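You operate a simulated robot arm through the tools that you are given. There is no shell and no other tool.

Carry out the task below with a simulated robot arm. There is one attempt and no reset: what you move stays moved.

TASK
Half-turn the lower grease cap and roll the carriage to and fro till grease shows beside the cap.
Fine: carriage switch off before the brake is freed, and it stays off; end at home with the brake on.

Only the result counts: the job must be done as asked and must still hold three seconds after the hand-in. Knocking over, shifting, dropping, spilling or breaking anything else fails it. Lids that push on must go on centred and level and be pressed home; caps that screw on are set level and turned clockwise until they are tight.

THE ROBOT
A 6-joint arm with a two-finger parallel gripper, fixed in place. Base frame: the origin is at the foot of the arm, x ahead of it, y to its left, z up. Readings come in m, rad, newtons and seconds.
With the tool pointing down near the work surface it reaches from about 0.1 to 0.46 m from the base axis. Its first joint turns from -2.007 to 2.007 rad. Payload 3.43 kg.
The tool frame sits at the grasp point between the pads (the TCP): z along the fingers, y along the line on which they close. The tips reach 0.034 m beyond it. Largest opening 0.128 m; finger width 0.024, thickness 0.012; the body of the gripper, 0.048 by 0.13 m, starts 0.096 m behind the TCP.
Orientation is that of the tool frame in the base frame, as [roll, pitch, yaw] about the fixed x, y, z axes, in that order (R = Rz(yaw) Ry(pitch) Rx(roll)). With the fingers straight down and closing along the base's y, the tool's x points along the base's -x, its y along +y and its z along -z.

THE INTERFACE
- The arm moves only by the tool arm_command. Its argument "plan" is text: rows parted by semicolons, each of 7 numbers parted by spaces: the shift along the tool's x, y, z in mm, then the turn, a rotation vector about the tool's x, y, z in rad, then the finger opening in mm, from 0 to 128. In form: tx ty tz wx wy wz gripper; .... A call has 1 to 20 rows; each row shifts and turns the commanded pose from where the row before left it, along the tool's axes as they then stand. Each row takes 0.2 s and may step no farther than 0.05 m and 0.15 rad from the row before; otherwise, or with a gripper value out of range, the whole call is refused. A pose out of reach is approached as far as the arm can. The call stops where the force on the tool passes 80 N (or 10 N more than at its start, if that is more) or the arm is blocked; 0.2 s more then pass. Each finger travels about 0.153 m/s and halts on what it meets, pressing with about 40 N; the grip force reading is that of the motor and also rises with nothing between the fingers. The clock runs only during rows and for 0.2 s after the last one: add rows that do not move to give the fingers time. The reply holds the time, the measured pose of the TCP, the force on the tool along the base axes, the opening and the grip force, in the units named above and with some noise, with the torque about the TCP (base axes, N m) and any sound that the robot's microphone picked up.
- Cameras (640 x 400 px; columns grow to the right, rows downward): "scene" is fixed at [0.0496, -0.6507, 1.4274]; the picture's right is [0.71, -0.70, 0.00], its down [-0.36, -0.36, -0.86] and it looks along [0.61, 0.61, -0.51] (base axes); focal length 214 px, centre (320, 200). "wrist" rides on the gripper at [0.076, -0.011, -0.16] in the tool frame; the picture's right is [0.15, 0.99, 0.00], its down [-0.88, 0.13, -0.46] and it looks along [-0.45, 0.07, 0.89] (tool axes); focal length 234 px, centre (320, 200). There is no depth. A picture from a camera that has moved, and an enlarged one, comes with that camera's place and axes in the base frame and with its lens.
- grab_frame(camera): a new picture of that camera. No time passes.
- move_column(by): slides the trunk up (or, below 0, down) by that many m; the arm rides with it, the base frame stays. It gives what a move gives, with no picture.
- enlarge(camera, box): a new picture of the part [left, top, right, bottom] of that camera's present view, enlarged. No time passes.
- close_job(): hands the job in; it is judged then, once.

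Nothing tells you positions but the pictures and the camera data. Unless the task says otherwise, let go and move clear before handing in.

The tools are called by a JSON object that holds its "api" and its "payload". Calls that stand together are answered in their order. arm_command: Moves the arm, as the interface text tells. Its arguments: {"type":"object","properties":{"plan":{"type":"string"}},"required":["plan"]} The other tools are called the same way: move_column (by) slides the trunk up or down; grab_frame (camera) takes a picture; enlarge (camera, box) takes an enlarged picture of a part of a camera's view; close_job () hands the job in.

At the start:

```text
t: 0.0
position: [0.3796, -0.0683, 1.4177]
orientation: [3.141, 0.0, 3.141]
ft_force: [-0.1, -0.2, -0.6]
moment: [0.03, -0.02, -0.04]
finger_gap: 0.128
grip_force: 0.0
trunk travel left (down, up): [-0.9, 0.09]
```

scene: 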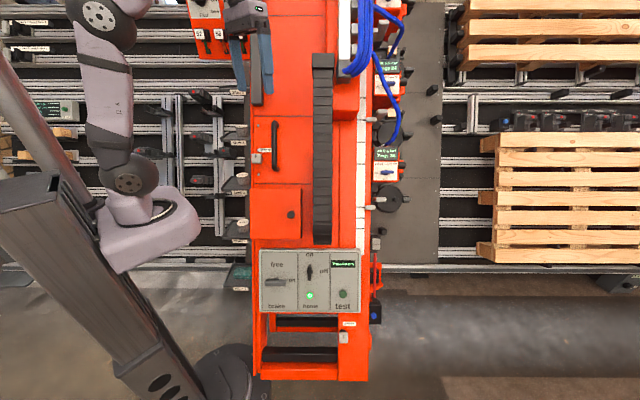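
wrist: 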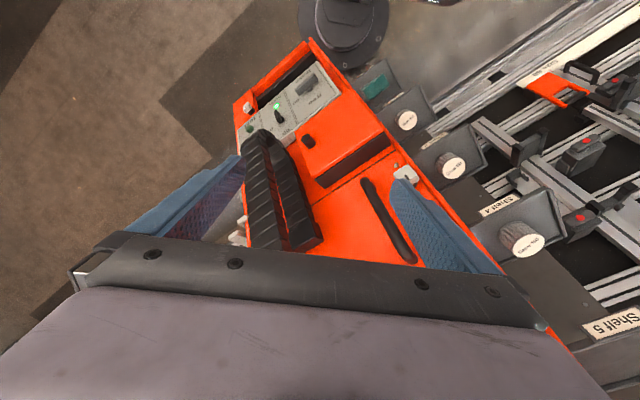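

I see a tall orange carriage with a control panel (brake lever free/brake, off/on switch, test button, lamp) and what look like grease caps on the aisle side. First I'll enlarge several parts of the views to read labels and find things.

{"api": "enlarge", "payload": {"camera": "scene", "box": [240, 230, 400, 330]}}

{"api": "enlarge", "payload": {"camera": "scene", "box": [340, 40, 450, 230]}}

{"api": "enlarge", "payload": {"camera": "scene", "box": [180, 0, 380, 125]}}

{"api": "enlarge", "payload": {"camera": "wrist", "box": [220, 30, 440, 170]}}

{"api": "enlarge", "payload": {"camera": "wrist", "box": [360, 60, 640, 260]}}

```text
4.00 times, centred on (320, 280) of scene
camera zoom: at [0.0496, -0.6507, 1.4274], right [0.71, -0.7, 0.0], down [-0.36, -0.36, -0.86], along [0.61, 0.61, -0.51], focal length 858 px, centre (320, -120)
```

zoom: 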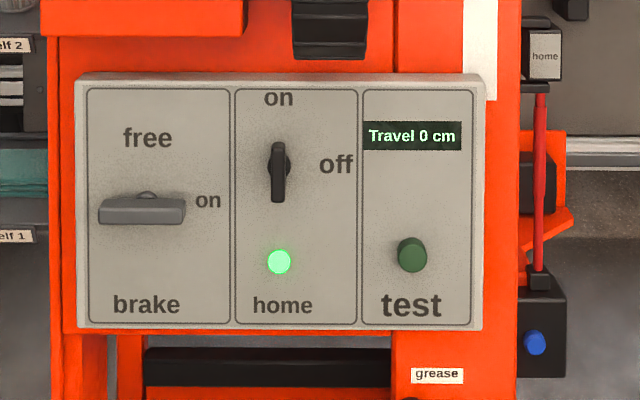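

```text
2.11 times, centred on (395, 135) of scene
camera zoom: at [0.0496, -0.6507, 1.4274], right [0.71, -0.7, 0.0], down [-0.36, -0.36, -0.86], along [0.61, 0.61, -0.51], focal length 452 px, centre (162, 337)
```

zoom: 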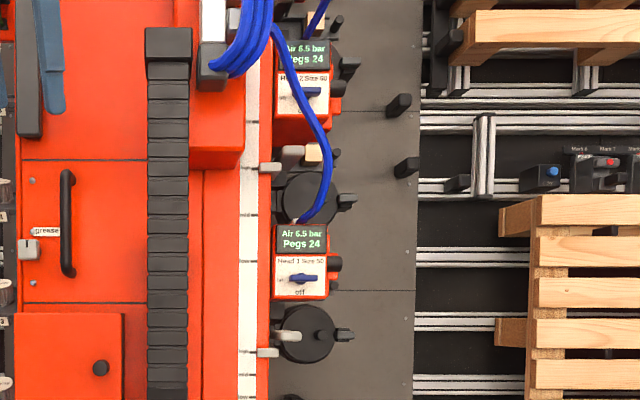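

```text
3.20 times, centred on (280, 62) of scene
camera zoom: at [0.0496, -0.6507, 1.4274], right [0.71, -0.7, 0.0], down [-0.36, -0.36, -0.86], along [0.61, 0.61, -0.51], focal length 686 px, centre (448, 640)
```

zoom: 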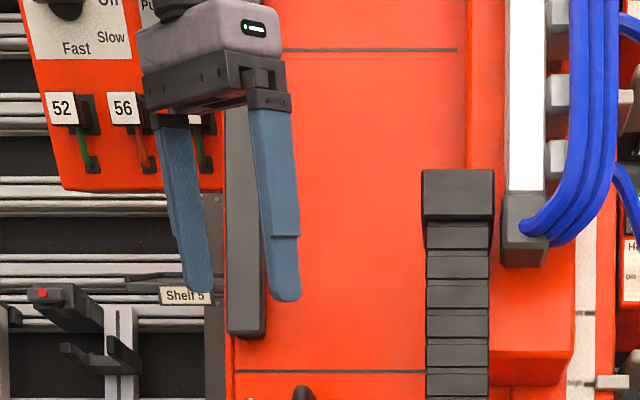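

```text
2.86 times, centred on (330, 100) of wrist
camera zoom: at [0.3027, -0.0794, 1.5777], right [-0.15, 0.99, 0.0], down [0.88, 0.13, 0.46], along [0.45, 0.07, -0.89], focal length 669 px, centre (291, 486)
```

zoom: 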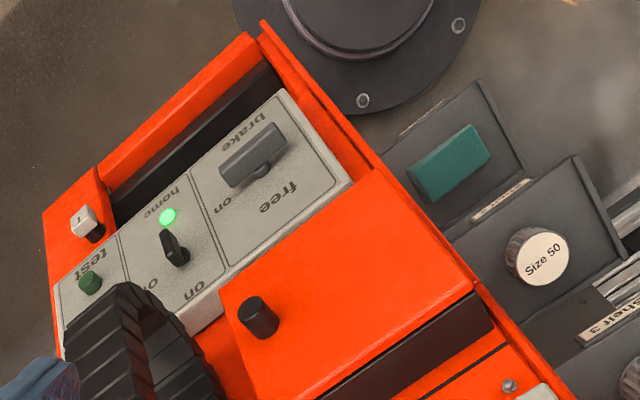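

```text
2.00 times, centred on (500, 160) of wrist
camera zoom: at [0.3027, -0.0794, 1.5777], right [-0.15, 0.99, 0.0], down [0.88, 0.13, 0.46], along [0.45, 0.07, -0.89], focal length 468 px, centre (-40, 280)
```

zoom: 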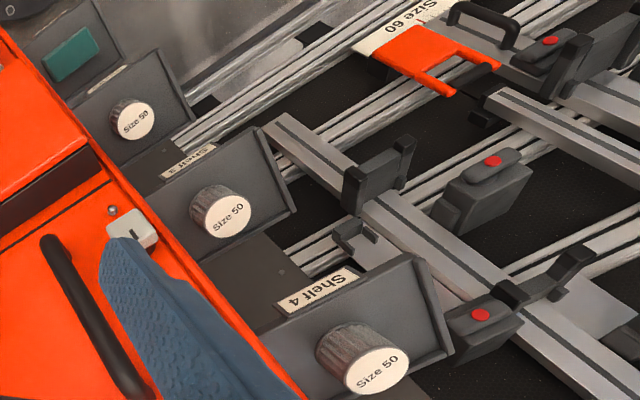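

The panel triangulates to about (0.24..0.54, -0.11..-0.39, 0.58..0.80) and leans back about 30°. I'll look closer at the caps, handle, switch and any rails before moving.

{"api": "enlarge", "payload": {"camera": "scene", "box": [320, 300, 384, 340]}}

{"api": "enlarge", "payload": {"camera": "scene", "box": [240, 130, 304, 170]}}

{"api": "enlarge", "payload": {"camera": "scene", "box": [256, 240, 336, 290]}}

{"api": "enlarge", "payload": {"camera": "scene", "box": [240, 310, 400, 400]}}

{"api": "enlarge", "payload": {"camera": "wrist", "box": [220, 60, 300, 110]}}

{"api": "enlarge", "payload": {"camera": "scene", "box": [224, 170, 320, 230]}}

```text
10.00 times, centred on (352, 320) of scene
camera zoom: at [0.0496, -0.6507, 1.4274], right [0.71, -0.7, 0.0], down [-0.36, -0.36, -0.86], along [0.61, 0.61, -0.51], focal length 2145 px, centre (0, -1000)
```

zoom: 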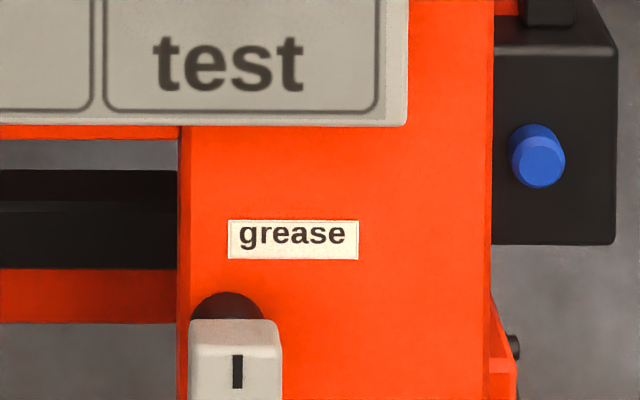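

```text
10.00 times, centred on (272, 150) of scene
camera zoom: at [0.0496, -0.6507, 1.4274], right [0.71, -0.7, 0.0], down [-0.36, -0.36, -0.86], along [0.61, 0.61, -0.51], focal length 2145 px, centre (800, 700)
```

zoom: 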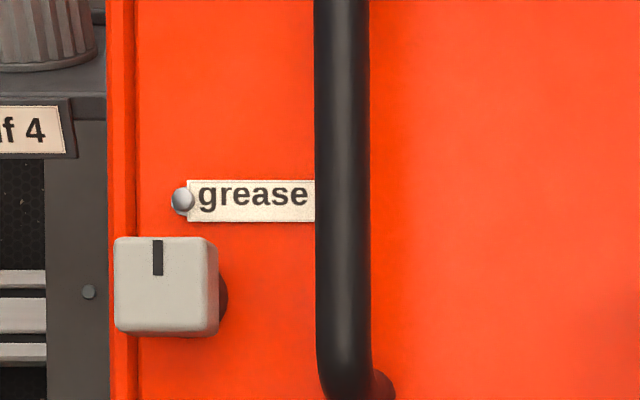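

```text
8.00 times, centred on (296, 265) of scene
camera zoom: at [0.0496, -0.6507, 1.4274], right [0.71, -0.7, 0.0], down [-0.36, -0.36, -0.86], along [0.61, 0.61, -0.51], focal length 1716 px, centre (512, -320)
```

zoom: 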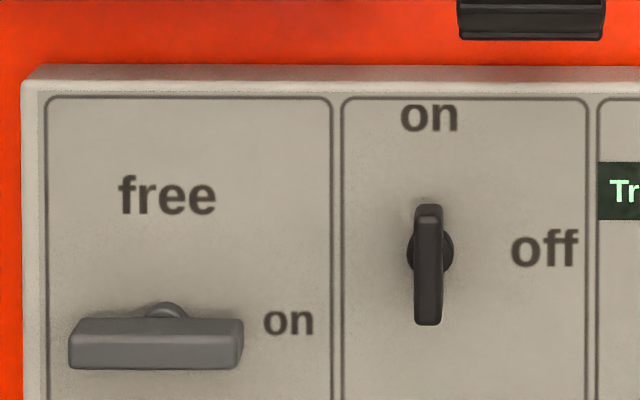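

```text
4.00 times, centred on (320, 355) of scene
camera zoom: at [0.0496, -0.6507, 1.4274], right [0.71, -0.7, 0.0], down [-0.36, -0.36, -0.86], along [0.61, 0.61, -0.51], focal length 858 px, centre (320, -420)
```

zoom: 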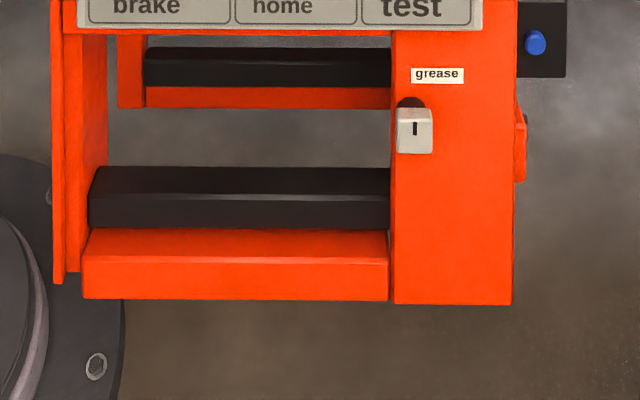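

```text
8.00 times, centred on (260, 85) of wrist
camera zoom: at [0.3027, -0.0794, 1.5777], right [-0.15, 0.99, 0.0], down [0.88, 0.13, 0.46], along [0.45, 0.07, -0.89], focal length 1873 px, centre (800, 1120)
```

zoom: 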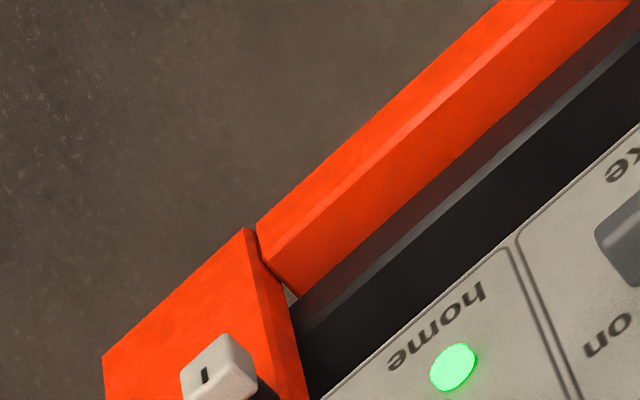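

```text
6.67 times, centred on (272, 200) of scene
camera zoom: at [0.0496, -0.6507, 1.4274], right [0.71, -0.7, 0.0], down [-0.36, -0.36, -0.86], along [0.61, 0.61, -0.51], focal length 1430 px, centre (640, 200)
```

zoom: 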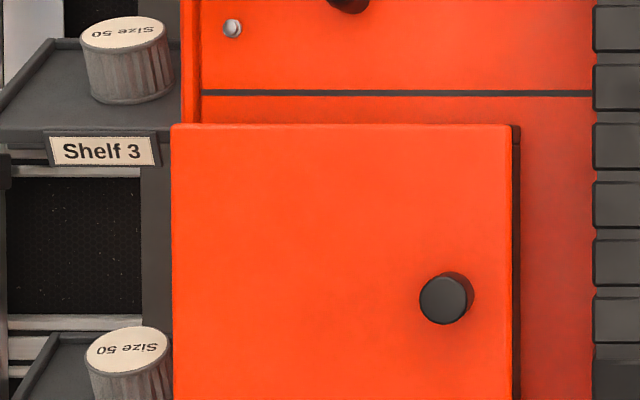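

I'll look at the right side around the "home" post, and what is under/behind the carriage, to learn which way it rolls.

{"api": "enlarge", "payload": {"camera": "scene", "box": [350, 210, 446, 270]}}

{"api": "enlarge", "payload": {"camera": "scene", "box": [350, 260, 446, 320]}}

{"api": "enlarge", "payload": {"camera": "scene", "box": [330, 0, 458, 80]}}

{"api": "enlarge", "payload": {"camera": "scene", "box": [340, 130, 436, 230]}}

{"api": "enlarge", "payload": {"camera": "scene", "box": [180, 0, 308, 80]}}

{"api": "enlarge", "payload": {"camera": "scene", "box": [0, 0, 260, 160]}}

{"api": "enlarge", "payload": {"camera": "wrist", "box": [150, 100, 430, 275]}}

```text
6.67 times, centred on (398, 240) of scene
camera zoom: at [0.0496, -0.6507, 1.4274], right [0.71, -0.7, 0.0], down [-0.36, -0.36, -0.86], along [0.61, 0.61, -0.51], focal length 1430 px, centre (-200, -67)
```

zoom: 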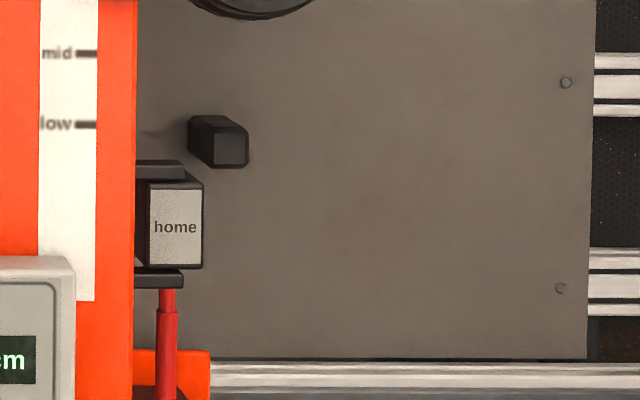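

```text
6.67 times, centred on (398, 290) of scene
camera zoom: at [0.0496, -0.6507, 1.4274], right [0.71, -0.7, 0.0], down [-0.36, -0.36, -0.86], along [0.61, 0.61, -0.51], focal length 1430 px, centre (-200, -400)
```

zoom: 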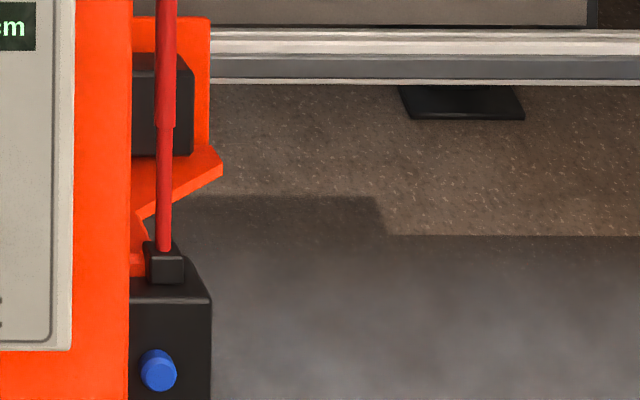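

```text
5.00 times, centred on (394, 40) of scene
camera zoom: at [0.0496, -0.6507, 1.4274], right [0.71, -0.7, 0.0], down [-0.36, -0.36, -0.86], along [0.61, 0.61, -0.51], focal length 1072 px, centre (-50, 1000)
```

zoom: 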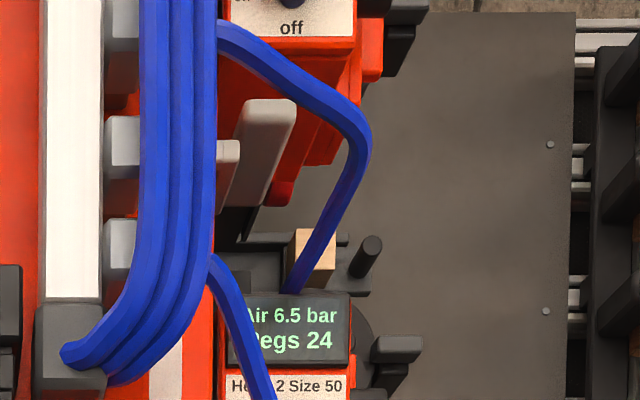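

```text
4.00 times, centred on (388, 180) of scene
camera zoom: at [0.0496, -0.6507, 1.4274], right [0.71, -0.7, 0.0], down [-0.36, -0.36, -0.86], along [0.61, 0.61, -0.51], focal length 858 px, centre (48, 280)
```

zoom: 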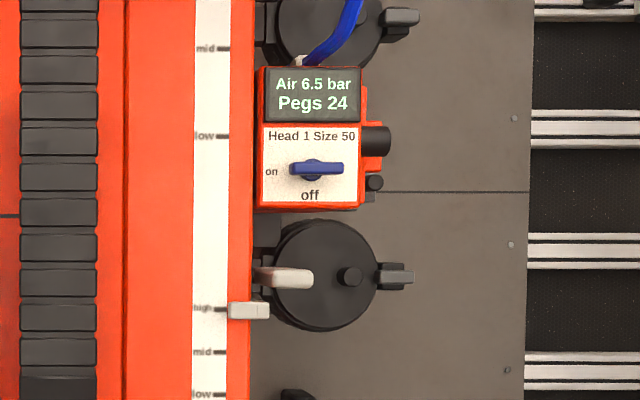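

```text
5.00 times, centred on (244, 40) of scene
camera zoom: at [0.0496, -0.6507, 1.4274], right [0.71, -0.7, 0.0], down [-0.36, -0.36, -0.86], along [0.61, 0.61, -0.51], focal length 1072 px, centre (700, 1000)
```

zoom: 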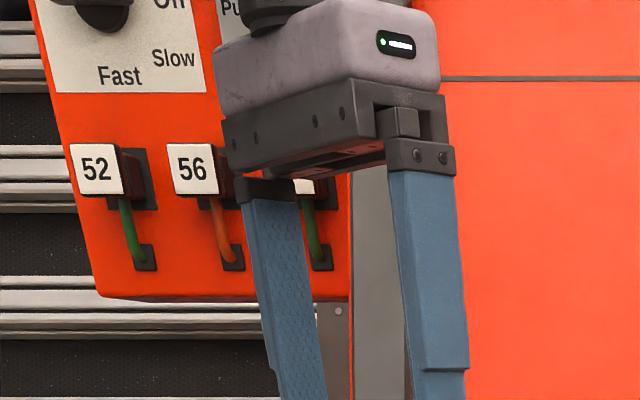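

```text
2.46 times, centred on (130, 80) of scene
camera zoom: at [0.0496, -0.6507, 1.4274], right [0.71, -0.7, 0.0], down [-0.36, -0.36, -0.86], along [0.61, 0.61, -0.51], focal length 528 px, centre (788, 495)
```

zoom: 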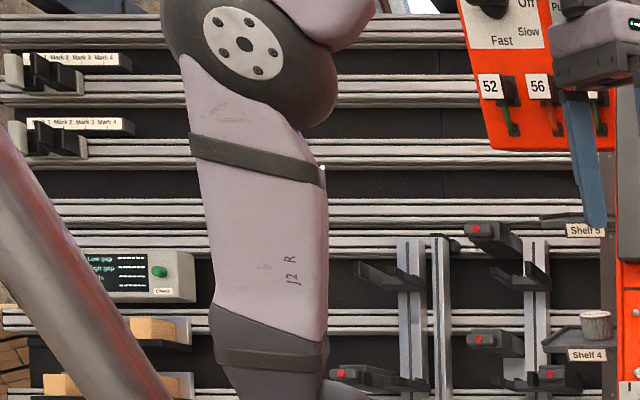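

```text
2.29 times, centred on (290, 188) of wrist
camera zoom: at [0.3027, -0.0794, 1.5777], right [-0.15, 0.99, 0.0], down [0.88, 0.13, 0.46], along [0.45, 0.07, -0.89], focal length 535 px, centre (389, 229)
```

zoom: 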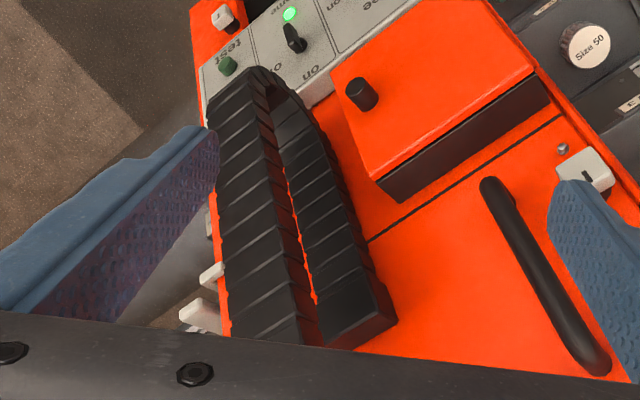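

The carriage is a tall leaning orange frame (about 30° back, face normal ≈ (-0.60,-0.61,0.51)). The switch is near (0.45,-0.19,0.72), the brake near (0.34,-0.10,0.70) and the lower cap near (0.455,-0.38,0.47). I'll first turn the tool to face the panel squarely in free space.

{"api": "arm_command", "payload": {"plan": "0 0 0 -0.1046 -0.1046 0 100; 0 0 0 -0.1046 -0.1046 0 100; 0 0 0 -0.1046 -0.1046 0 100; 0 0 0 -0.1046 -0.1046 0 100; 0 0 0 -0.1046 -0.1046 0 100; 0 0 0 -0.1046 -0.1046 0 100; 0 0 0 -0.1046 -0.1046 0 100; 0 0 0 0 0 -0.1309 100; 0 0 0 0 0 -0.1309 100; 0 0 0 0 0 -0.1309 100; 0 0 0 0 0 -0.1309 100; 0 0 0 0 0 -0.1309 100; 0 0 0 0 0 -0.1309 100; 0 0 0 0 0 0 100"}}

```text
t: 3.0
position: [0.3792, -0.0683, 1.4176]
orientation: [-3.139, 1.036, -2.354]
ft_force: [-0.5, -1.0, -0.5]
moment: [0.0, 0.02, 0.03]
finger_gap: 0.0999
grip_force: 0.2
trunk travel left (down, up): [-0.9, 0.09]
```

The tool is now square to the face: its x points down-slope, y to the left, z into the face. I'll look with both cameras.

{"api": "grab_frame", "payload": {"camera": "wrist"}}

{"api": "grab_frame", "payload": {"camera": "scene"}}

```text
taken
camera wrist: at [0.2617, -0.2003, 1.4343], right [-0.75, 0.65, -0.13], down [-0.05, 0.13, 0.99], along [0.66, 0.75, -0.07], focal length 234 px, centre (320, 200)
```

wrist: 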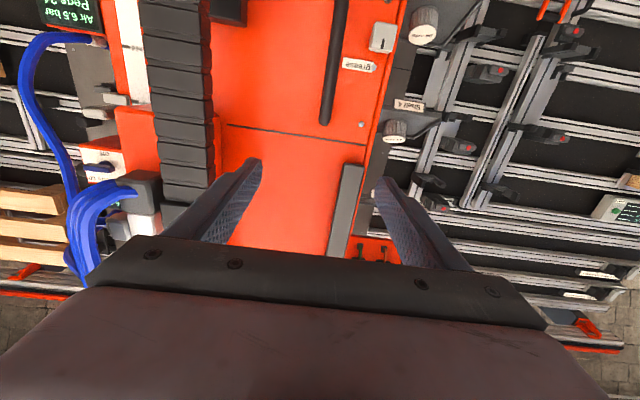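

```text
taken
```

scene: 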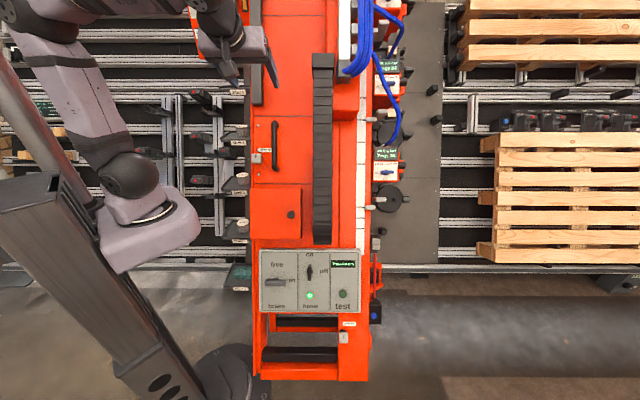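

The path is clear. I'll back the tool away from the face by 0.22 m, then lower the trunk by 0.5 m to bring the panel into range.

{"api": "arm_command", "payload": {"plan": "0 0 -44 0 0 0 100; 0 0 -44 0 0 0 100; 0 0 -44 0 0 0 100; 0 0 -44 0 0 0 100; 0 0 -44 0 0 0 100; 0 0 0 0 0 0 100"}}

```text
t: 4.4
position: [0.3339, -0.1663, 1.47]
orientation: [-3.139, 1.036, -2.358]
ft_force: [0.0, 0.3, -0.2]
moment: [0.0, 0.03, 0.02]
finger_gap: 0.1002
grip_force: 0.1
out of reach, approached as far as the arm can: row 3, 4, 5
trunk travel left (down, up): [-0.9, 0.09]
```

The arm hit its reach limit going up, but it is still well clear of the face. I'll lower the trunk by 0.3 m and check.

{"api": "move_column", "payload": {"by": -0.3}}

```text
t: 7.4
position: [0.3346, -0.166, 1.1699]
orientation: [-3.14, 1.035, -2.355]
ft_force: [0.2, 1.3, -0.6]
moment: [-0.02, -0.03, 0.0]
finger_gap: 0.1002
grip_force: 0.0
trunk travel left (down, up): [-0.6, 0.39]
```

Now I'll move down-slope by 150 mm, staying clear of the face, to see the panel and check how the arm follows.

{"api": "arm_command", "payload": {"plan": "30 0 0 0 0 0 100; 40 0 0 0 0 0 100; 40 0 0 0 0 0 100; 40 0 0 0 0 0 100; 0 0 0 0 0 0 100"}}

```text
t: 8.6
position: [0.2797, -0.2221, 1.0401]
orientation: [-3.137, 1.035, -2.357]
ft_force: [-0.2, -0.4, -0.2]
moment: [0.03, 0.01, 0.0]
finger_gap: 0.1002
grip_force: 0.0
trunk travel left (down, up): [-0.6, 0.39]
```

The arm follows accurately. I'll back off 60 mm, then lower the trunk another 0.3 m.

{"api": "arm_command", "payload": {"plan": "0 0 -40 0 0 0 100; 0 0 -40 0 0 0 100; 0 0 0 0 0 0 100"}}

{"api": "move_column", "payload": {"by": -0.3}}

{"api": "grab_frame", "payload": {"camera": "wrist"}}

{"api": "grab_frame", "payload": {"camera": "scene"}}

```text
t: 9.4
position: [0.2572, -0.2543, 1.0472]
orientation: [-3.136, 1.032, -2.358]
ft_force: [0.7, -0.6, -0.3]
moment: [0.0, -0.01, -0.01]
finger_gap: 0.0999
grip_force: 0.0
out of reach, approached as far as the arm can: row 1, 2
trunk travel left (down, up): [-0.6, 0.39]
```

```text
t: 12.4
position: [0.2578, -0.2547, 0.7476]
orientation: [-3.136, 1.033, -2.357]
ft_force: [0.7, 0.1, -0.3]
moment: [-0.01, -0.02, 0.05]
finger_gap: 0.1
grip_force: 0.1
trunk travel left (down, up): [-0.3, 0.69]
```

```text
taken
camera wrist: at [0.1397, -0.3864, 0.764], right [-0.75, 0.65, -0.13], down [-0.05, 0.14, 0.99], along [0.66, 0.75, -0.07], focal length 234 px, centre (320, 200)
```

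wrist: 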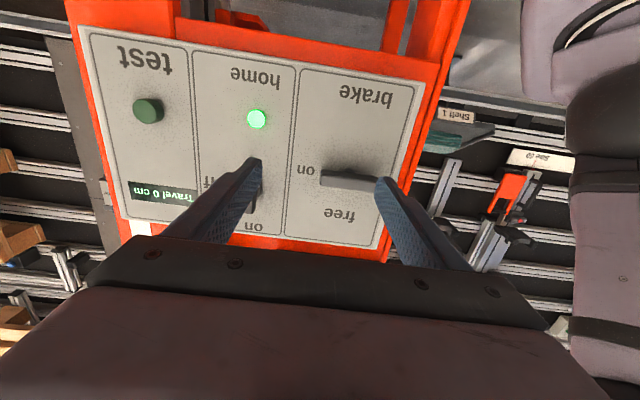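

```text
taken
```

scene: 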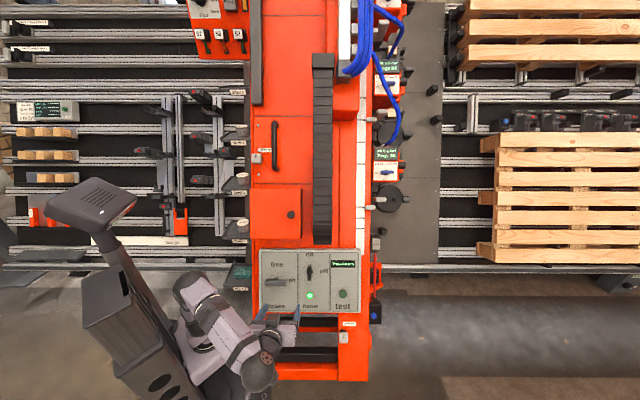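

I see the panel squarely with the "Travel 0 cm" display and a green home lamp. I'll move in front of the carriage switch to view it between the fingers before gripping.

{"api": "arm_command", "payload": {"plan": "-25 -30 -3 0 0 0 60; -25 -30 -3 0 0 0 60; -24 -30 -3 0 0 0 60; 0 0 0 0 0 0 60"}}

{"api": "grab_frame", "payload": {"camera": "wrist"}}

{"api": "enlarge", "payload": {"camera": "scene", "box": [240, 230, 400, 330]}}

```text
t: 13.4
position: [0.3543, -0.288, 0.8022]
orientation: [-3.135, 1.036, -2.358]
ft_force: [0.5, -0.1, 0.0]
moment: [-0.03, 0.02, 0.02]
finger_gap: 0.0601
grip_force: 0.1
out of reach, approached as far as the arm can: row 1, 2, 3
trunk travel left (down, up): [-0.3, 0.69]
```

```text
taken
camera wrist: at [0.236, -0.4195, 0.8188], right [-0.75, 0.65, -0.13], down [-0.05, 0.14, 0.99], along [0.66, 0.75, -0.07], focal length 234 px, centre (320, 200)
```

wrist: 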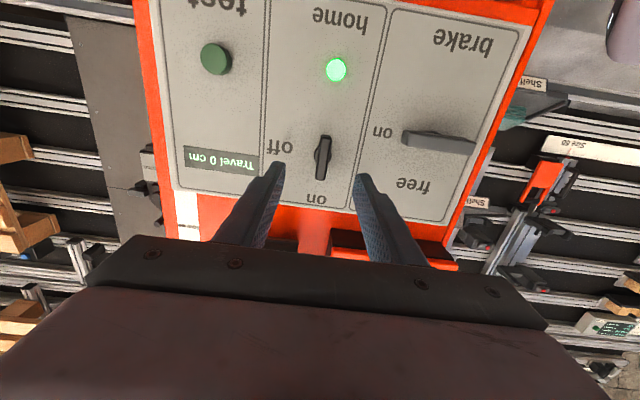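

```text
4.00 times, centred on (320, 280) of scene
camera zoom: at [0.0496, -0.6507, 1.4274], right [0.71, -0.7, 0.0], down [-0.36, -0.36, -0.86], along [0.61, 0.61, -0.51], focal length 858 px, centre (320, -120)
```

zoom: 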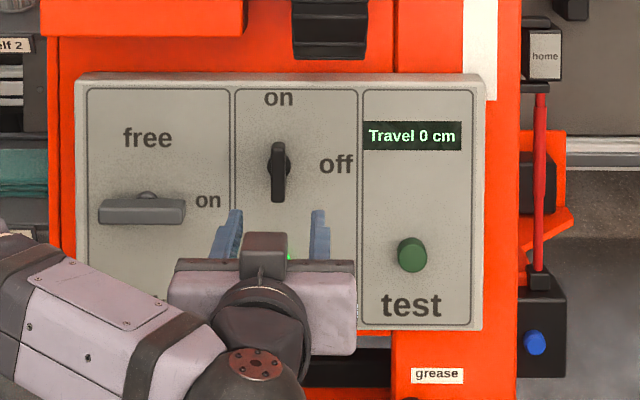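

The switch is in view between the fingers, about 12 mm up-slope and 5 mm left of the tool axis. I'll zoom in to refine its location.

{"api": "enlarge", "payload": {"camera": "wrist", "box": [256, 110, 384, 190]}}

```text
5.00 times, centred on (320, 150) of wrist
camera zoom: at [0.236, -0.4195, 0.8188], right [-0.75, 0.65, -0.13], down [-0.05, 0.14, 0.99], along [0.66, 0.75, -0.07], focal length 1171 px, centre (320, 450)
```

zoom: 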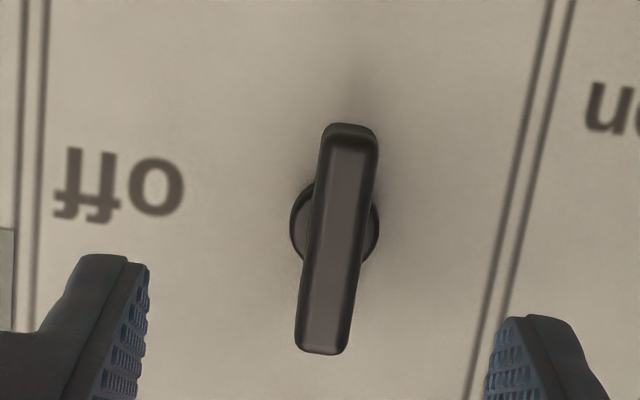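

The switch bar's front is about 136 mm ahead of the TCP. I'll centre on it and approach, stopping just short of the bar to check.

{"api": "arm_command", "payload": {"plan": "-12 7.5 20 0 0 0 50; 0 0 30 0 0 0 50; 0 0 30 0 0 0 50; 0 0 0 0 0 0 50"}}

{"api": "grab_frame", "payload": {"camera": "wrist"}}

{"api": "enlarge", "payload": {"camera": "scene", "box": [256, 230, 352, 290]}}

```text
t: 14.4
position: [0.4019, -0.228, 0.7724]
orientation: [-3.138, 1.035, -2.356]
ft_force: [0.0, 0.1, -0.7]
moment: [0.01, 0.02, 0.06]
finger_gap: 0.0499
grip_force: 0.1
trunk travel left (down, up): [-0.3, 0.69]
```

```text
taken
camera wrist: at [0.2841, -0.3604, 0.7887], right [-0.75, 0.65, -0.13], down [-0.05, 0.14, 0.99], along [0.66, 0.75, -0.07], focal length 234 px, centre (320, 200)
```

wrist: 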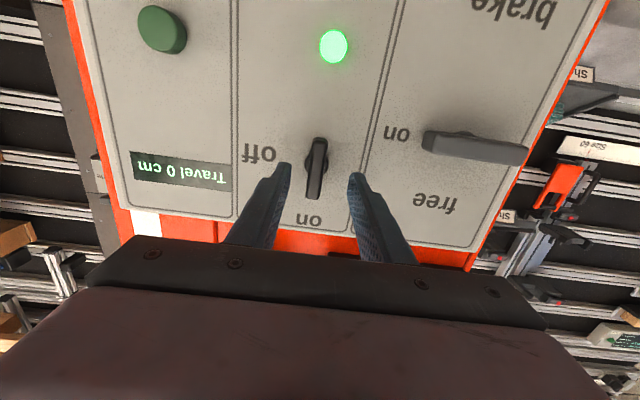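

```text
6.67 times, centred on (304, 260) of scene
camera zoom: at [0.0496, -0.6507, 1.4274], right [0.71, -0.7, 0.0], down [-0.36, -0.36, -0.86], along [0.61, 0.61, -0.51], focal length 1430 px, centre (427, -200)
```

zoom: 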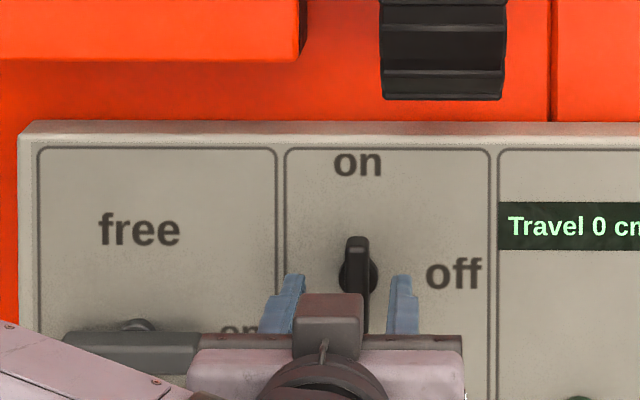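

Close now; let me zoom to check lateral centring.

{"api": "enlarge", "payload": {"camera": "wrist", "box": [256, 120, 384, 200]}}

```text
5.00 times, centred on (320, 160) of wrist
camera zoom: at [0.2841, -0.3604, 0.7887], right [-0.75, 0.65, -0.13], down [-0.05, 0.14, 0.99], along [0.66, 0.75, -0.07], focal length 1171 px, centre (320, 400)
```

zoom: 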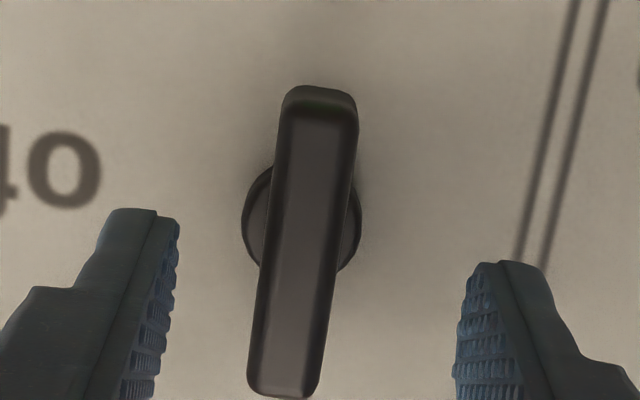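

Well centred (about 2 mm off). I'll advance 30 mm, then close on the switch bar.

{"api": "arm_command", "payload": {"plan": "0 -2 15 0 0 0 50; 0 0 15 0 0 0 50; 0 0 0 0 0 0 10; 0 0 0 0 0 0 10; 0 0 0 0 0 0 10"}}

{"api": "grab_frame", "payload": {"camera": "wrist"}}

```text
t: 15.6
position: [0.4214, -0.2119, 0.7565]
orientation: [-3.134, 1.034, -2.357]
ft_force: [11.7, -6.8, 4.0]
moment: [-0.07, -0.01, -0.04]
finger_gap: 0.0176
grip_force: 6.4
trunk travel left (down, up): [-0.3, 0.69]
```

```text
taken
camera wrist: at [0.3042, -0.3432, 0.7731], right [-0.75, 0.65, -0.13], down [-0.05, 0.14, 0.99], along [0.66, 0.75, -0.07], focal length 234 px, centre (320, 200)
```

wrist: 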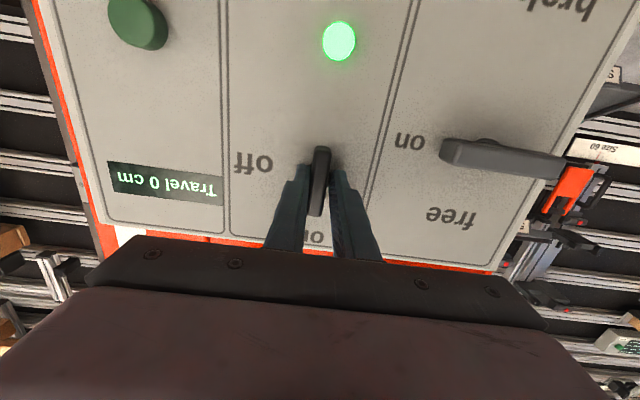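

I have the switch bar (gap 17.6 mm). Now I'll turn it clockwise a quarter turn toward "off".

{"api": "arm_command", "payload": {"plan": "0 -1.5 0 0 0 0 5; 0 0 0 0 0 0.1428 5; 0 0 0 0 0 0.1428 5; 0 0 0 0 0 0.1428 5; 0 0 0 0 0 0.1428 5; 0 0 0 0 0 0.1428 5; 0 0 0 0 0 0.1428 5; 0 0 0 0 0 0.1428 5; 0 0 0 0 0 0.1428 5; 0 0 0 0 0 0.1428 5; 0 0 0 0 0 0.1428 5; 0 0 0 0 0 0.1428 5; 0 0 0 0 0 0 5"}}

{"api": "grab_frame", "payload": {"camera": "wrist"}}

{"api": "enlarge", "payload": {"camera": "scene", "box": [256, 230, 352, 290]}}

```text
t: 18.0
position: [0.4356, -0.2214, 0.7647]
orientation: [2.096, 0.189, 2.391]
ft_force: [37.9, -6.4, 20.9]
moment: [-0.02, -0.86, -0.6]
finger_gap: 0.0393
grip_force: 29.4
trunk travel left (down, up): [-0.3, 0.69]
stopped in row 12: the force on the tool passed its limit at 82 N (the readings are from after the stop); the commanded pose is now the measured one
```

```text
taken
camera wrist: at [0.2731, -0.2663, 0.8197], right [0.12, 0.57, 0.81], down [0.36, -0.79, 0.5], along [0.93, 0.23, -0.3], focal length 234 px, centre (320, 200)
```

wrist: 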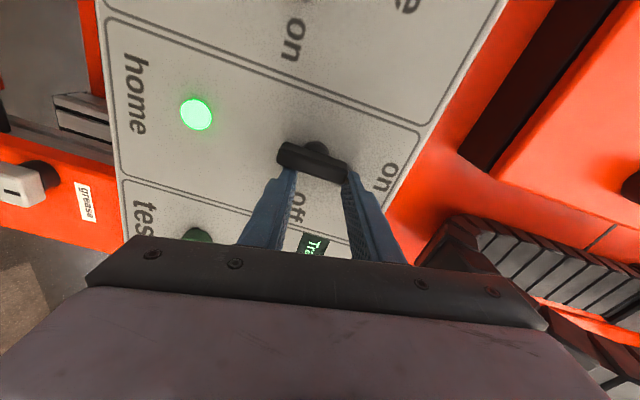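

```text
6.67 times, centred on (304, 260) of scene
camera zoom: at [0.0496, -0.6507, 1.4274], right [0.71, -0.7, 0.0], down [-0.36, -0.36, -0.86], along [0.61, 0.61, -0.51], focal length 1430 px, centre (427, -200)
```

zoom: 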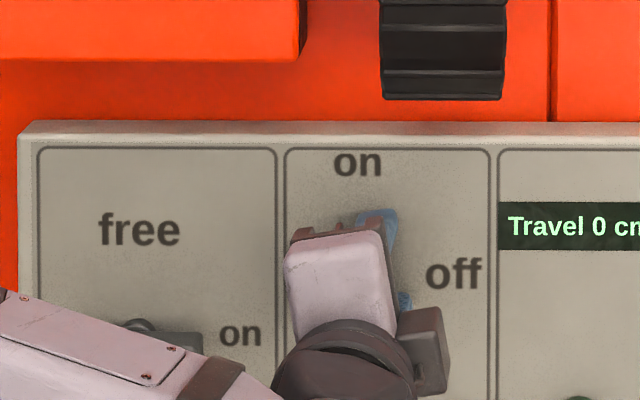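

The tool turned but the switch bar appears to have stayed vertical, with the fingers slipping round it. I'll look closely before doing anything else.

{"api": "enlarge", "payload": {"camera": "wrist", "box": [240, 110, 400, 210]}}

{"api": "enlarge", "payload": {"camera": "scene", "box": [288, 240, 352, 280]}}

```text
4.00 times, centred on (320, 160) of wrist
camera zoom: at [0.2731, -0.2663, 0.8197], right [0.12, 0.57, 0.81], down [0.36, -0.79, 0.5], along [0.93, 0.23, -0.3], focal length 937 px, centre (320, 360)
```

zoom: 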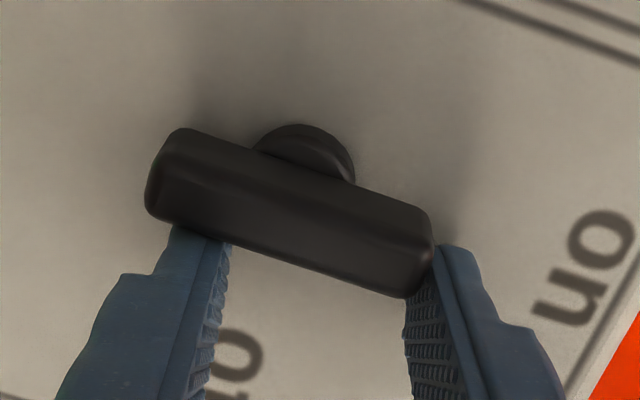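

```text
10.00 times, centred on (320, 260) of scene
camera zoom: at [0.0496, -0.6507, 1.4274], right [0.71, -0.7, 0.0], down [-0.36, -0.36, -0.86], along [0.61, 0.61, -0.51], focal length 2145 px, centre (320, -400)
```

zoom: 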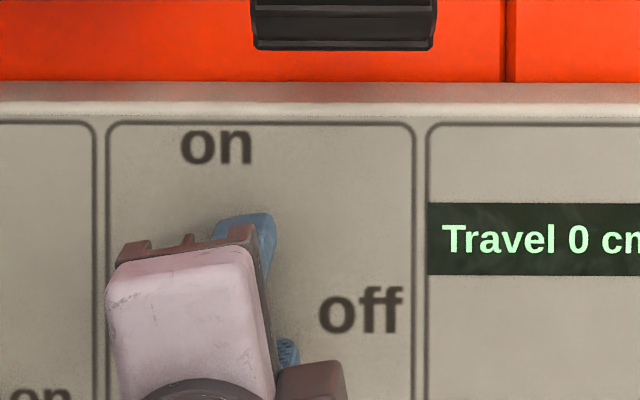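

The bar really is still vertical: the fingers rode round it (gap forced to 39 mm). I'll release, back off, and look at the switch unobstructed.

{"api": "arm_command", "payload": {"plan": "0 0 0 0 0 0 80; 0 0 0 0 0 0 80; 0 0 -30 0 0 0 80; 0 0 -40 0 0 0 80; 0 0 0 0 0 0 80"}}

{"api": "grab_frame", "payload": {"camera": "wrist"}}

{"api": "enlarge", "payload": {"camera": "wrist", "box": [240, 90, 400, 190]}}

{"api": "enlarge", "payload": {"camera": "scene", "box": [256, 230, 352, 290]}}

```text
t: 19.2
position: [0.383, -0.2611, 0.7947]
orientation: [2.107, 0.172, 2.401]
ft_force: [-0.1, 0.3, 0.8]
moment: [0.02, 0.0, -0.01]
finger_gap: 0.0798
grip_force: 0.0
trunk travel left (down, up): [-0.3, 0.69]
```

```text
taken
camera wrist: at [0.221, -0.3075, 0.8528], right [0.13, 0.57, 0.81], down [0.38, -0.79, 0.49], along [0.92, 0.24, -0.31], focal length 234 px, centre (320, 200)
```

wrist: 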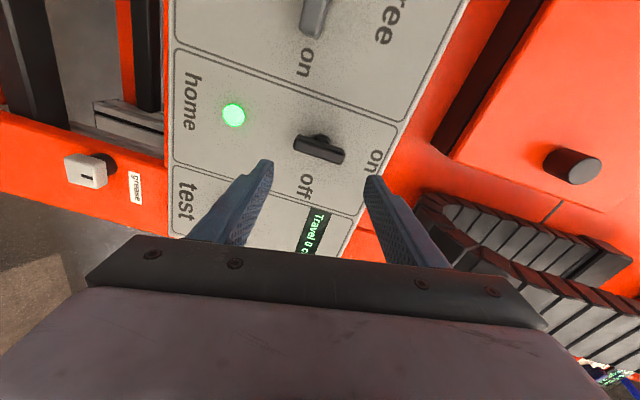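

```text
4.00 times, centred on (320, 140) of wrist
camera zoom: at [0.221, -0.3075, 0.8528], right [0.13, 0.57, 0.81], down [0.38, -0.79, 0.49], along [0.92, 0.24, -0.31], focal length 937 px, centre (320, 440)
```

zoom: 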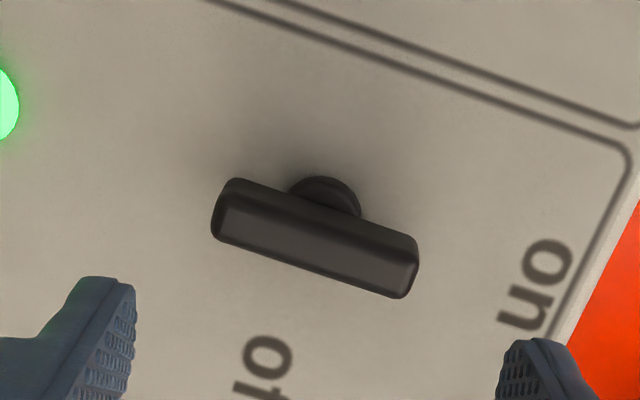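

```text
6.67 times, centred on (304, 260) of scene
camera zoom: at [0.0496, -0.6507, 1.4274], right [0.71, -0.7, 0.0], down [-0.36, -0.36, -0.86], along [0.61, 0.61, -0.51], focal length 1430 px, centre (427, -200)
```

zoom: 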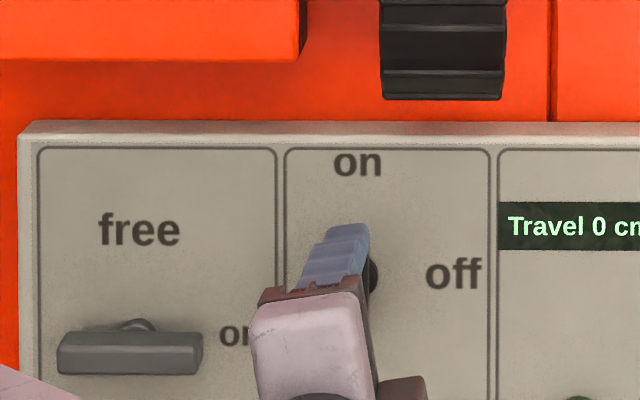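

Nothing has moved but the tool. I'll rotate back to the starting grip orientation for a deeper grip.

{"api": "arm_command", "payload": {"plan": "0 0 0 -0.00377 0.0042 -0.14007 50; 0 0 0 -0.00377 0.0042 -0.14007 50; 0 0 0 -0.00377 0.0042 -0.14007 50; 0 0 0 -0.00377 0.0042 -0.14007 50; 0 0 0 -0.00377 0.0042 -0.14007 50; 0 0 0 -0.00377 0.0042 -0.14007 50; 0 0 0 -0.00377 0.0042 -0.14007 50; 0 0 0 -0.00377 0.0042 -0.14007 50; 0 0 0 -0.00377 0.0042 -0.14007 50; 0 0 0 -0.00377 0.0042 -0.14007 50; 0 0 0 0 0 0 50"}}

{"api": "enlarge", "payload": {"camera": "wrist", "box": [240, 110, 400, 210]}}

{"api": "grab_frame", "payload": {"camera": "wrist"}}

```text
t: 21.6
position: [0.3844, -0.2595, 0.7948]
orientation: [-3.139, 1.034, -2.351]
ft_force: [0.2, -0.2, -0.2]
moment: [0.03, 0.03, -0.02]
finger_gap: 0.0498
grip_force: 0.1
trunk travel left (down, up): [-0.3, 0.69]
```

```text
4.00 times, centred on (320, 160) of wrist
camera zoom: at [0.2679, -0.3927, 0.8116], right [-0.75, 0.64, -0.13], down [-0.05, 0.13, 0.99], along [0.65, 0.75, -0.07], focal length 937 px, centre (320, 360)
```

zoom: 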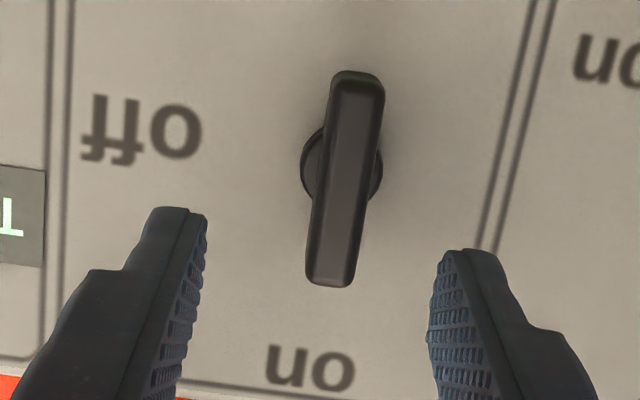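

```text
taken
camera wrist: at [0.2679, -0.3927, 0.8116], right [-0.75, 0.64, -0.13], down [-0.05, 0.13, 0.99], along [0.65, 0.75, -0.07], focal length 234 px, centre (320, 200)
```

wrist: 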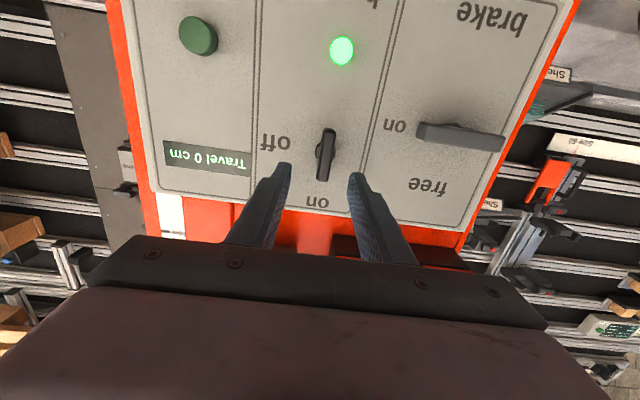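

I'll centre (6 mm left, 3 mm down) and go deeper so the tips end about 6 mm off the panel, then close.

{"api": "arm_command", "payload": {"plan": "3 6 20 0 0 0 50; 0 0 25 0 0 0 50; 0 0 22 0 0 0 50; 0 0 8 0 0 0 50; 0 0 6 0 0 0 50; 0 0 0 0 0 0 50"}}

{"api": "enlarge", "payload": {"camera": "wrist", "box": [240, 110, 400, 210]}}

```text
t: 23.0
position: [0.4252, -0.211, 0.7546]
orientation: [-3.136, 1.039, -2.352]
ft_force: [-22.1, -23.3, 14.4]
moment: [0.72, 0.34, 0.69]
finger_gap: 0.0494
grip_force: 0.2
trunk travel left (down, up): [-0.3, 0.69]
```

```text
4.00 times, centred on (320, 160) of wrist
camera zoom: at [0.308, -0.3425, 0.7697], right [-0.75, 0.65, -0.13], down [-0.06, 0.13, 0.99], along [0.66, 0.75, -0.06], focal length 937 px, centre (320, 360)
```

zoom: 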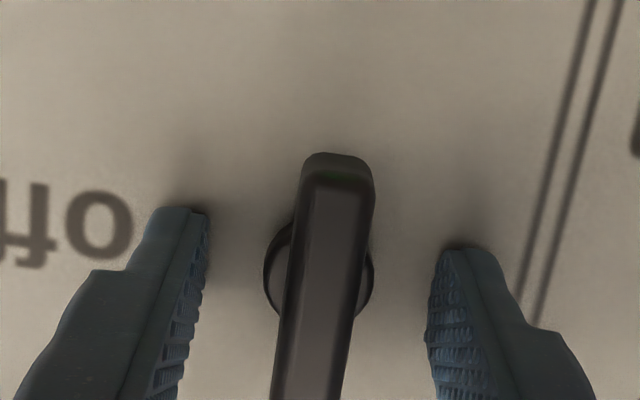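

The tips touched the panel, so the panel is at TCP+34 mm here. I'll back off 7 mm, grip, and turn in small steps watching the torque.

{"api": "arm_command", "payload": {"plan": "0 0 -8 0 0 0 50; 0 0 0 0 0 0 5; 0 0 0 0 0 0 5; 0 0 0 0 0 0 5"}}

{"api": "arm_command", "payload": {"plan": "0 0 0 0 0 0.1 5; 0 0 0 0 0 0.1 5"}}

{"api": "enlarge", "payload": {"camera": "wrist", "box": [240, 110, 400, 210]}}

```text
t: 24.0
position: [0.4261, -0.2114, 0.7562]
orientation: [3.14, 1.037, -2.357]
ft_force: [13.8, 10.9, -8.1]
moment: [0.73, -1.12, -0.54]
finger_gap: 0.0139
grip_force: 44.8
trunk travel left (down, up): [-0.3, 0.69]
```

```text
t: 24.6
position: [0.4241, -0.2113, 0.7563]
orientation: [2.823, 1.001, -2.728]
ft_force: [15.2, 11.1, -6.6]
moment: [-1.07, -1.07, 0.6]
finger_gap: 0.0184
grip_force: 45.1
trunk travel left (down, up): [-0.3, 0.69]
```

```text
4.00 times, centred on (320, 160) of wrist
camera zoom: at [0.2969, -0.334, 0.7715], right [-0.69, 0.72, 0.04], down [0.08, 0.01, 1.0], along [0.72, 0.69, -0.06], focal length 937 px, centre (320, 360)
```

zoom: 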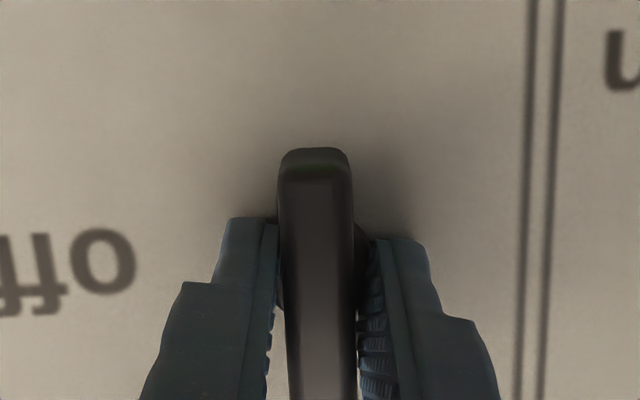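

The grip is firm now, but the bar resists about 1.6 Nm clockwise without turning. I'll ease back and gently test how it feels the other way, to tell a stiff detent from a stop.

{"api": "arm_command", "payload": {"plan": "0 0 0 0 0 -0.1 5; 0 0 0 0 0 -0.1 5; 0 0 0 0 0 0 5"}}

{"api": "arm_command", "payload": {"plan": "0 0 0 0 0 -0.1 5; 0 0 0 0 0 0 5"}}

{"api": "enlarge", "payload": {"camera": "wrist", "box": [240, 110, 400, 210]}}

```text
t: 25.4
position: [0.4239, -0.2115, 0.7559]
orientation: [3.14, 1.034, -2.356]
ft_force: [8.2, 7.8, -2.6]
moment: [-0.94, 0.66, -0.33]
finger_gap: 0.0138
grip_force: 45.0
trunk travel left (down, up): [-0.3, 0.69]
```

```text
t: 26.0
position: [0.424, -0.2127, 0.7558]
orientation: [-2.977, 1.027, -2.161]
ft_force: [-0.1, 8.2, -7.2]
moment: [-0.86, 0.3, -0.87]
finger_gap: 0.0138
grip_force: 45.0
trunk travel left (down, up): [-0.3, 0.69]
```

```text
4.00 times, centred on (320, 160) of wrist
camera zoom: at [0.3131, -0.3498, 0.7729], right [-0.78, 0.6, -0.21], down [-0.12, 0.19, 0.97], along [0.62, 0.78, -0.08], focal length 937 px, centre (320, 360)
```

zoom: 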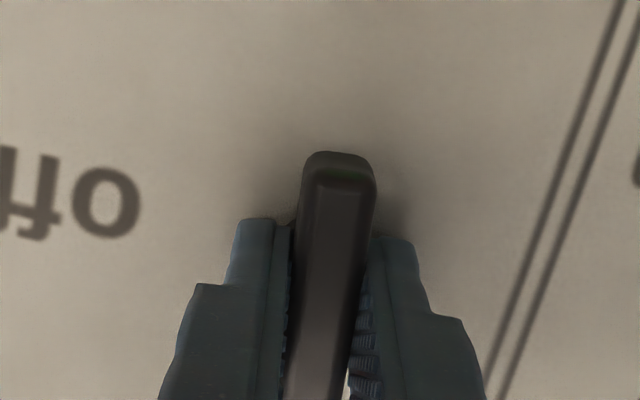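

Counter-clockwise it moves with almost no torque while the fingers stay shut on it. I'll return to neutral and look at the bar's ends for a pointer mark before deciding the direction.

{"api": "arm_command", "payload": {"plan": "0 0 0 0 0 -0.1 5; 0 0 0 0 0 -0.1 5; 0 0 0 0 0 0 5"}}

{"api": "enlarge", "payload": {"camera": "wrist", "box": [240, 110, 400, 210]}}

{"api": "enlarge", "payload": {"camera": "scene", "box": [288, 240, 352, 280]}}

```text
t: 26.8
position: [0.4238, -0.2126, 0.7552]
orientation: [-2.681, 0.964, -1.808]
ft_force: [0.0, 12.0, -11.0]
moment: [-0.49, -0.12, -0.84]
finger_gap: 0.0138
grip_force: 45.4
trunk travel left (down, up): [-0.3, 0.69]
```

```text
4.00 times, centred on (320, 160) of wrist
camera zoom: at [0.325, -0.358, 0.7773], right [-0.8, 0.48, -0.37], down [-0.26, 0.28, 0.92], along [0.55, 0.83, -0.1], focal length 937 px, centre (320, 360)
```

zoom: 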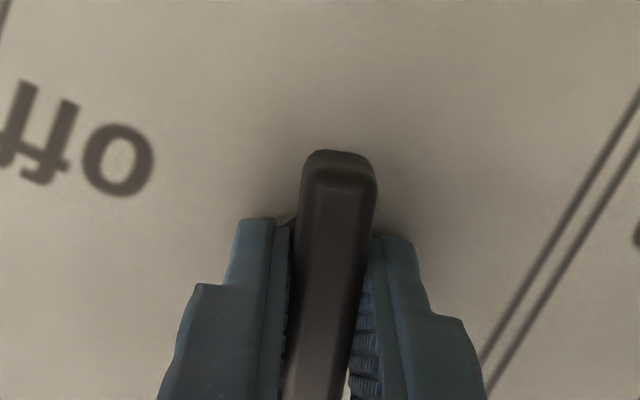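

```text
10.00 times, centred on (320, 260) of scene
camera zoom: at [0.0496, -0.6507, 1.4274], right [0.71, -0.7, 0.0], down [-0.36, -0.36, -0.86], along [0.61, 0.61, -0.51], focal length 2145 px, centre (320, -400)
```

zoom: 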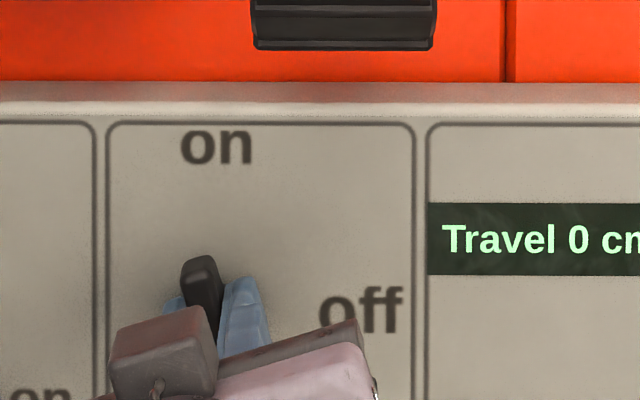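

The switch turns freely counter-clockwise (top end going left), so that is its working direction; the "off" label marks the horizontal position. I'll continue counter-clockwise to horizontal.

{"api": "arm_command", "payload": {"plan": "0 0 0 0 0 -0.13 5; 0 0 0 0 0 -0.13 5; 0 0 0 0 0 -0.13 5; 0 0 0 0 0 -0.13 5; 0 0 0 0 0 -0.13 5; 0 0 0 0 0 0 5"}}

{"api": "grab_frame", "payload": {"camera": "wrist"}}

{"api": "enlarge", "payload": {"camera": "scene", "box": [288, 240, 352, 280]}}

```text
t: 28.2
position: [0.4231, -0.2122, 0.7561]
orientation: [-2.203, 0.524, -1.131]
ft_force: [-11.9, 13.5, -14.5]
moment: [-0.09, -0.43, -0.75]
finger_gap: 0.0145
grip_force: 44.7
trunk travel left (down, up): [-0.3, 0.69]
```

```text
taken
camera wrist: at [0.3611, -0.3703, 0.8067], right [-0.64, 0.0, -0.76], down [-0.69, 0.43, 0.58], along [0.33, 0.9, -0.28], focal length 234 px, centre (320, 200)
```

wrist: 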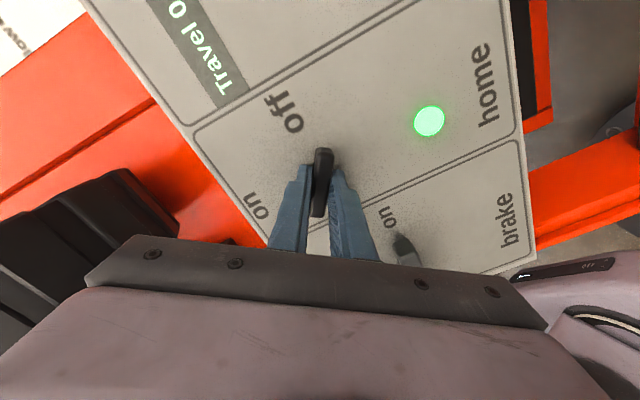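

```text
10.00 times, centred on (320, 260) of scene
camera zoom: at [0.0496, -0.6507, 1.4274], right [0.71, -0.7, 0.0], down [-0.36, -0.36, -0.86], along [0.61, 0.61, -0.51], focal length 2145 px, centre (320, -400)
```

zoom: 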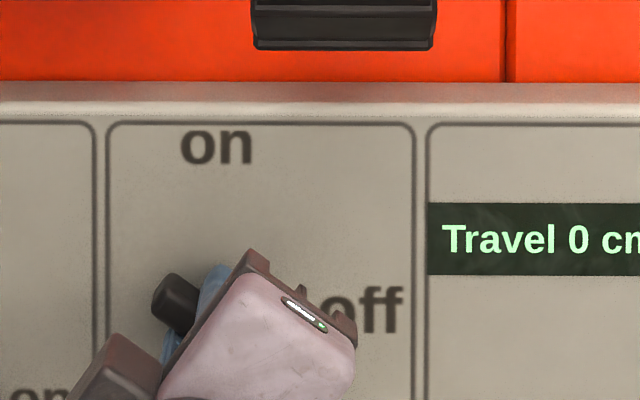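

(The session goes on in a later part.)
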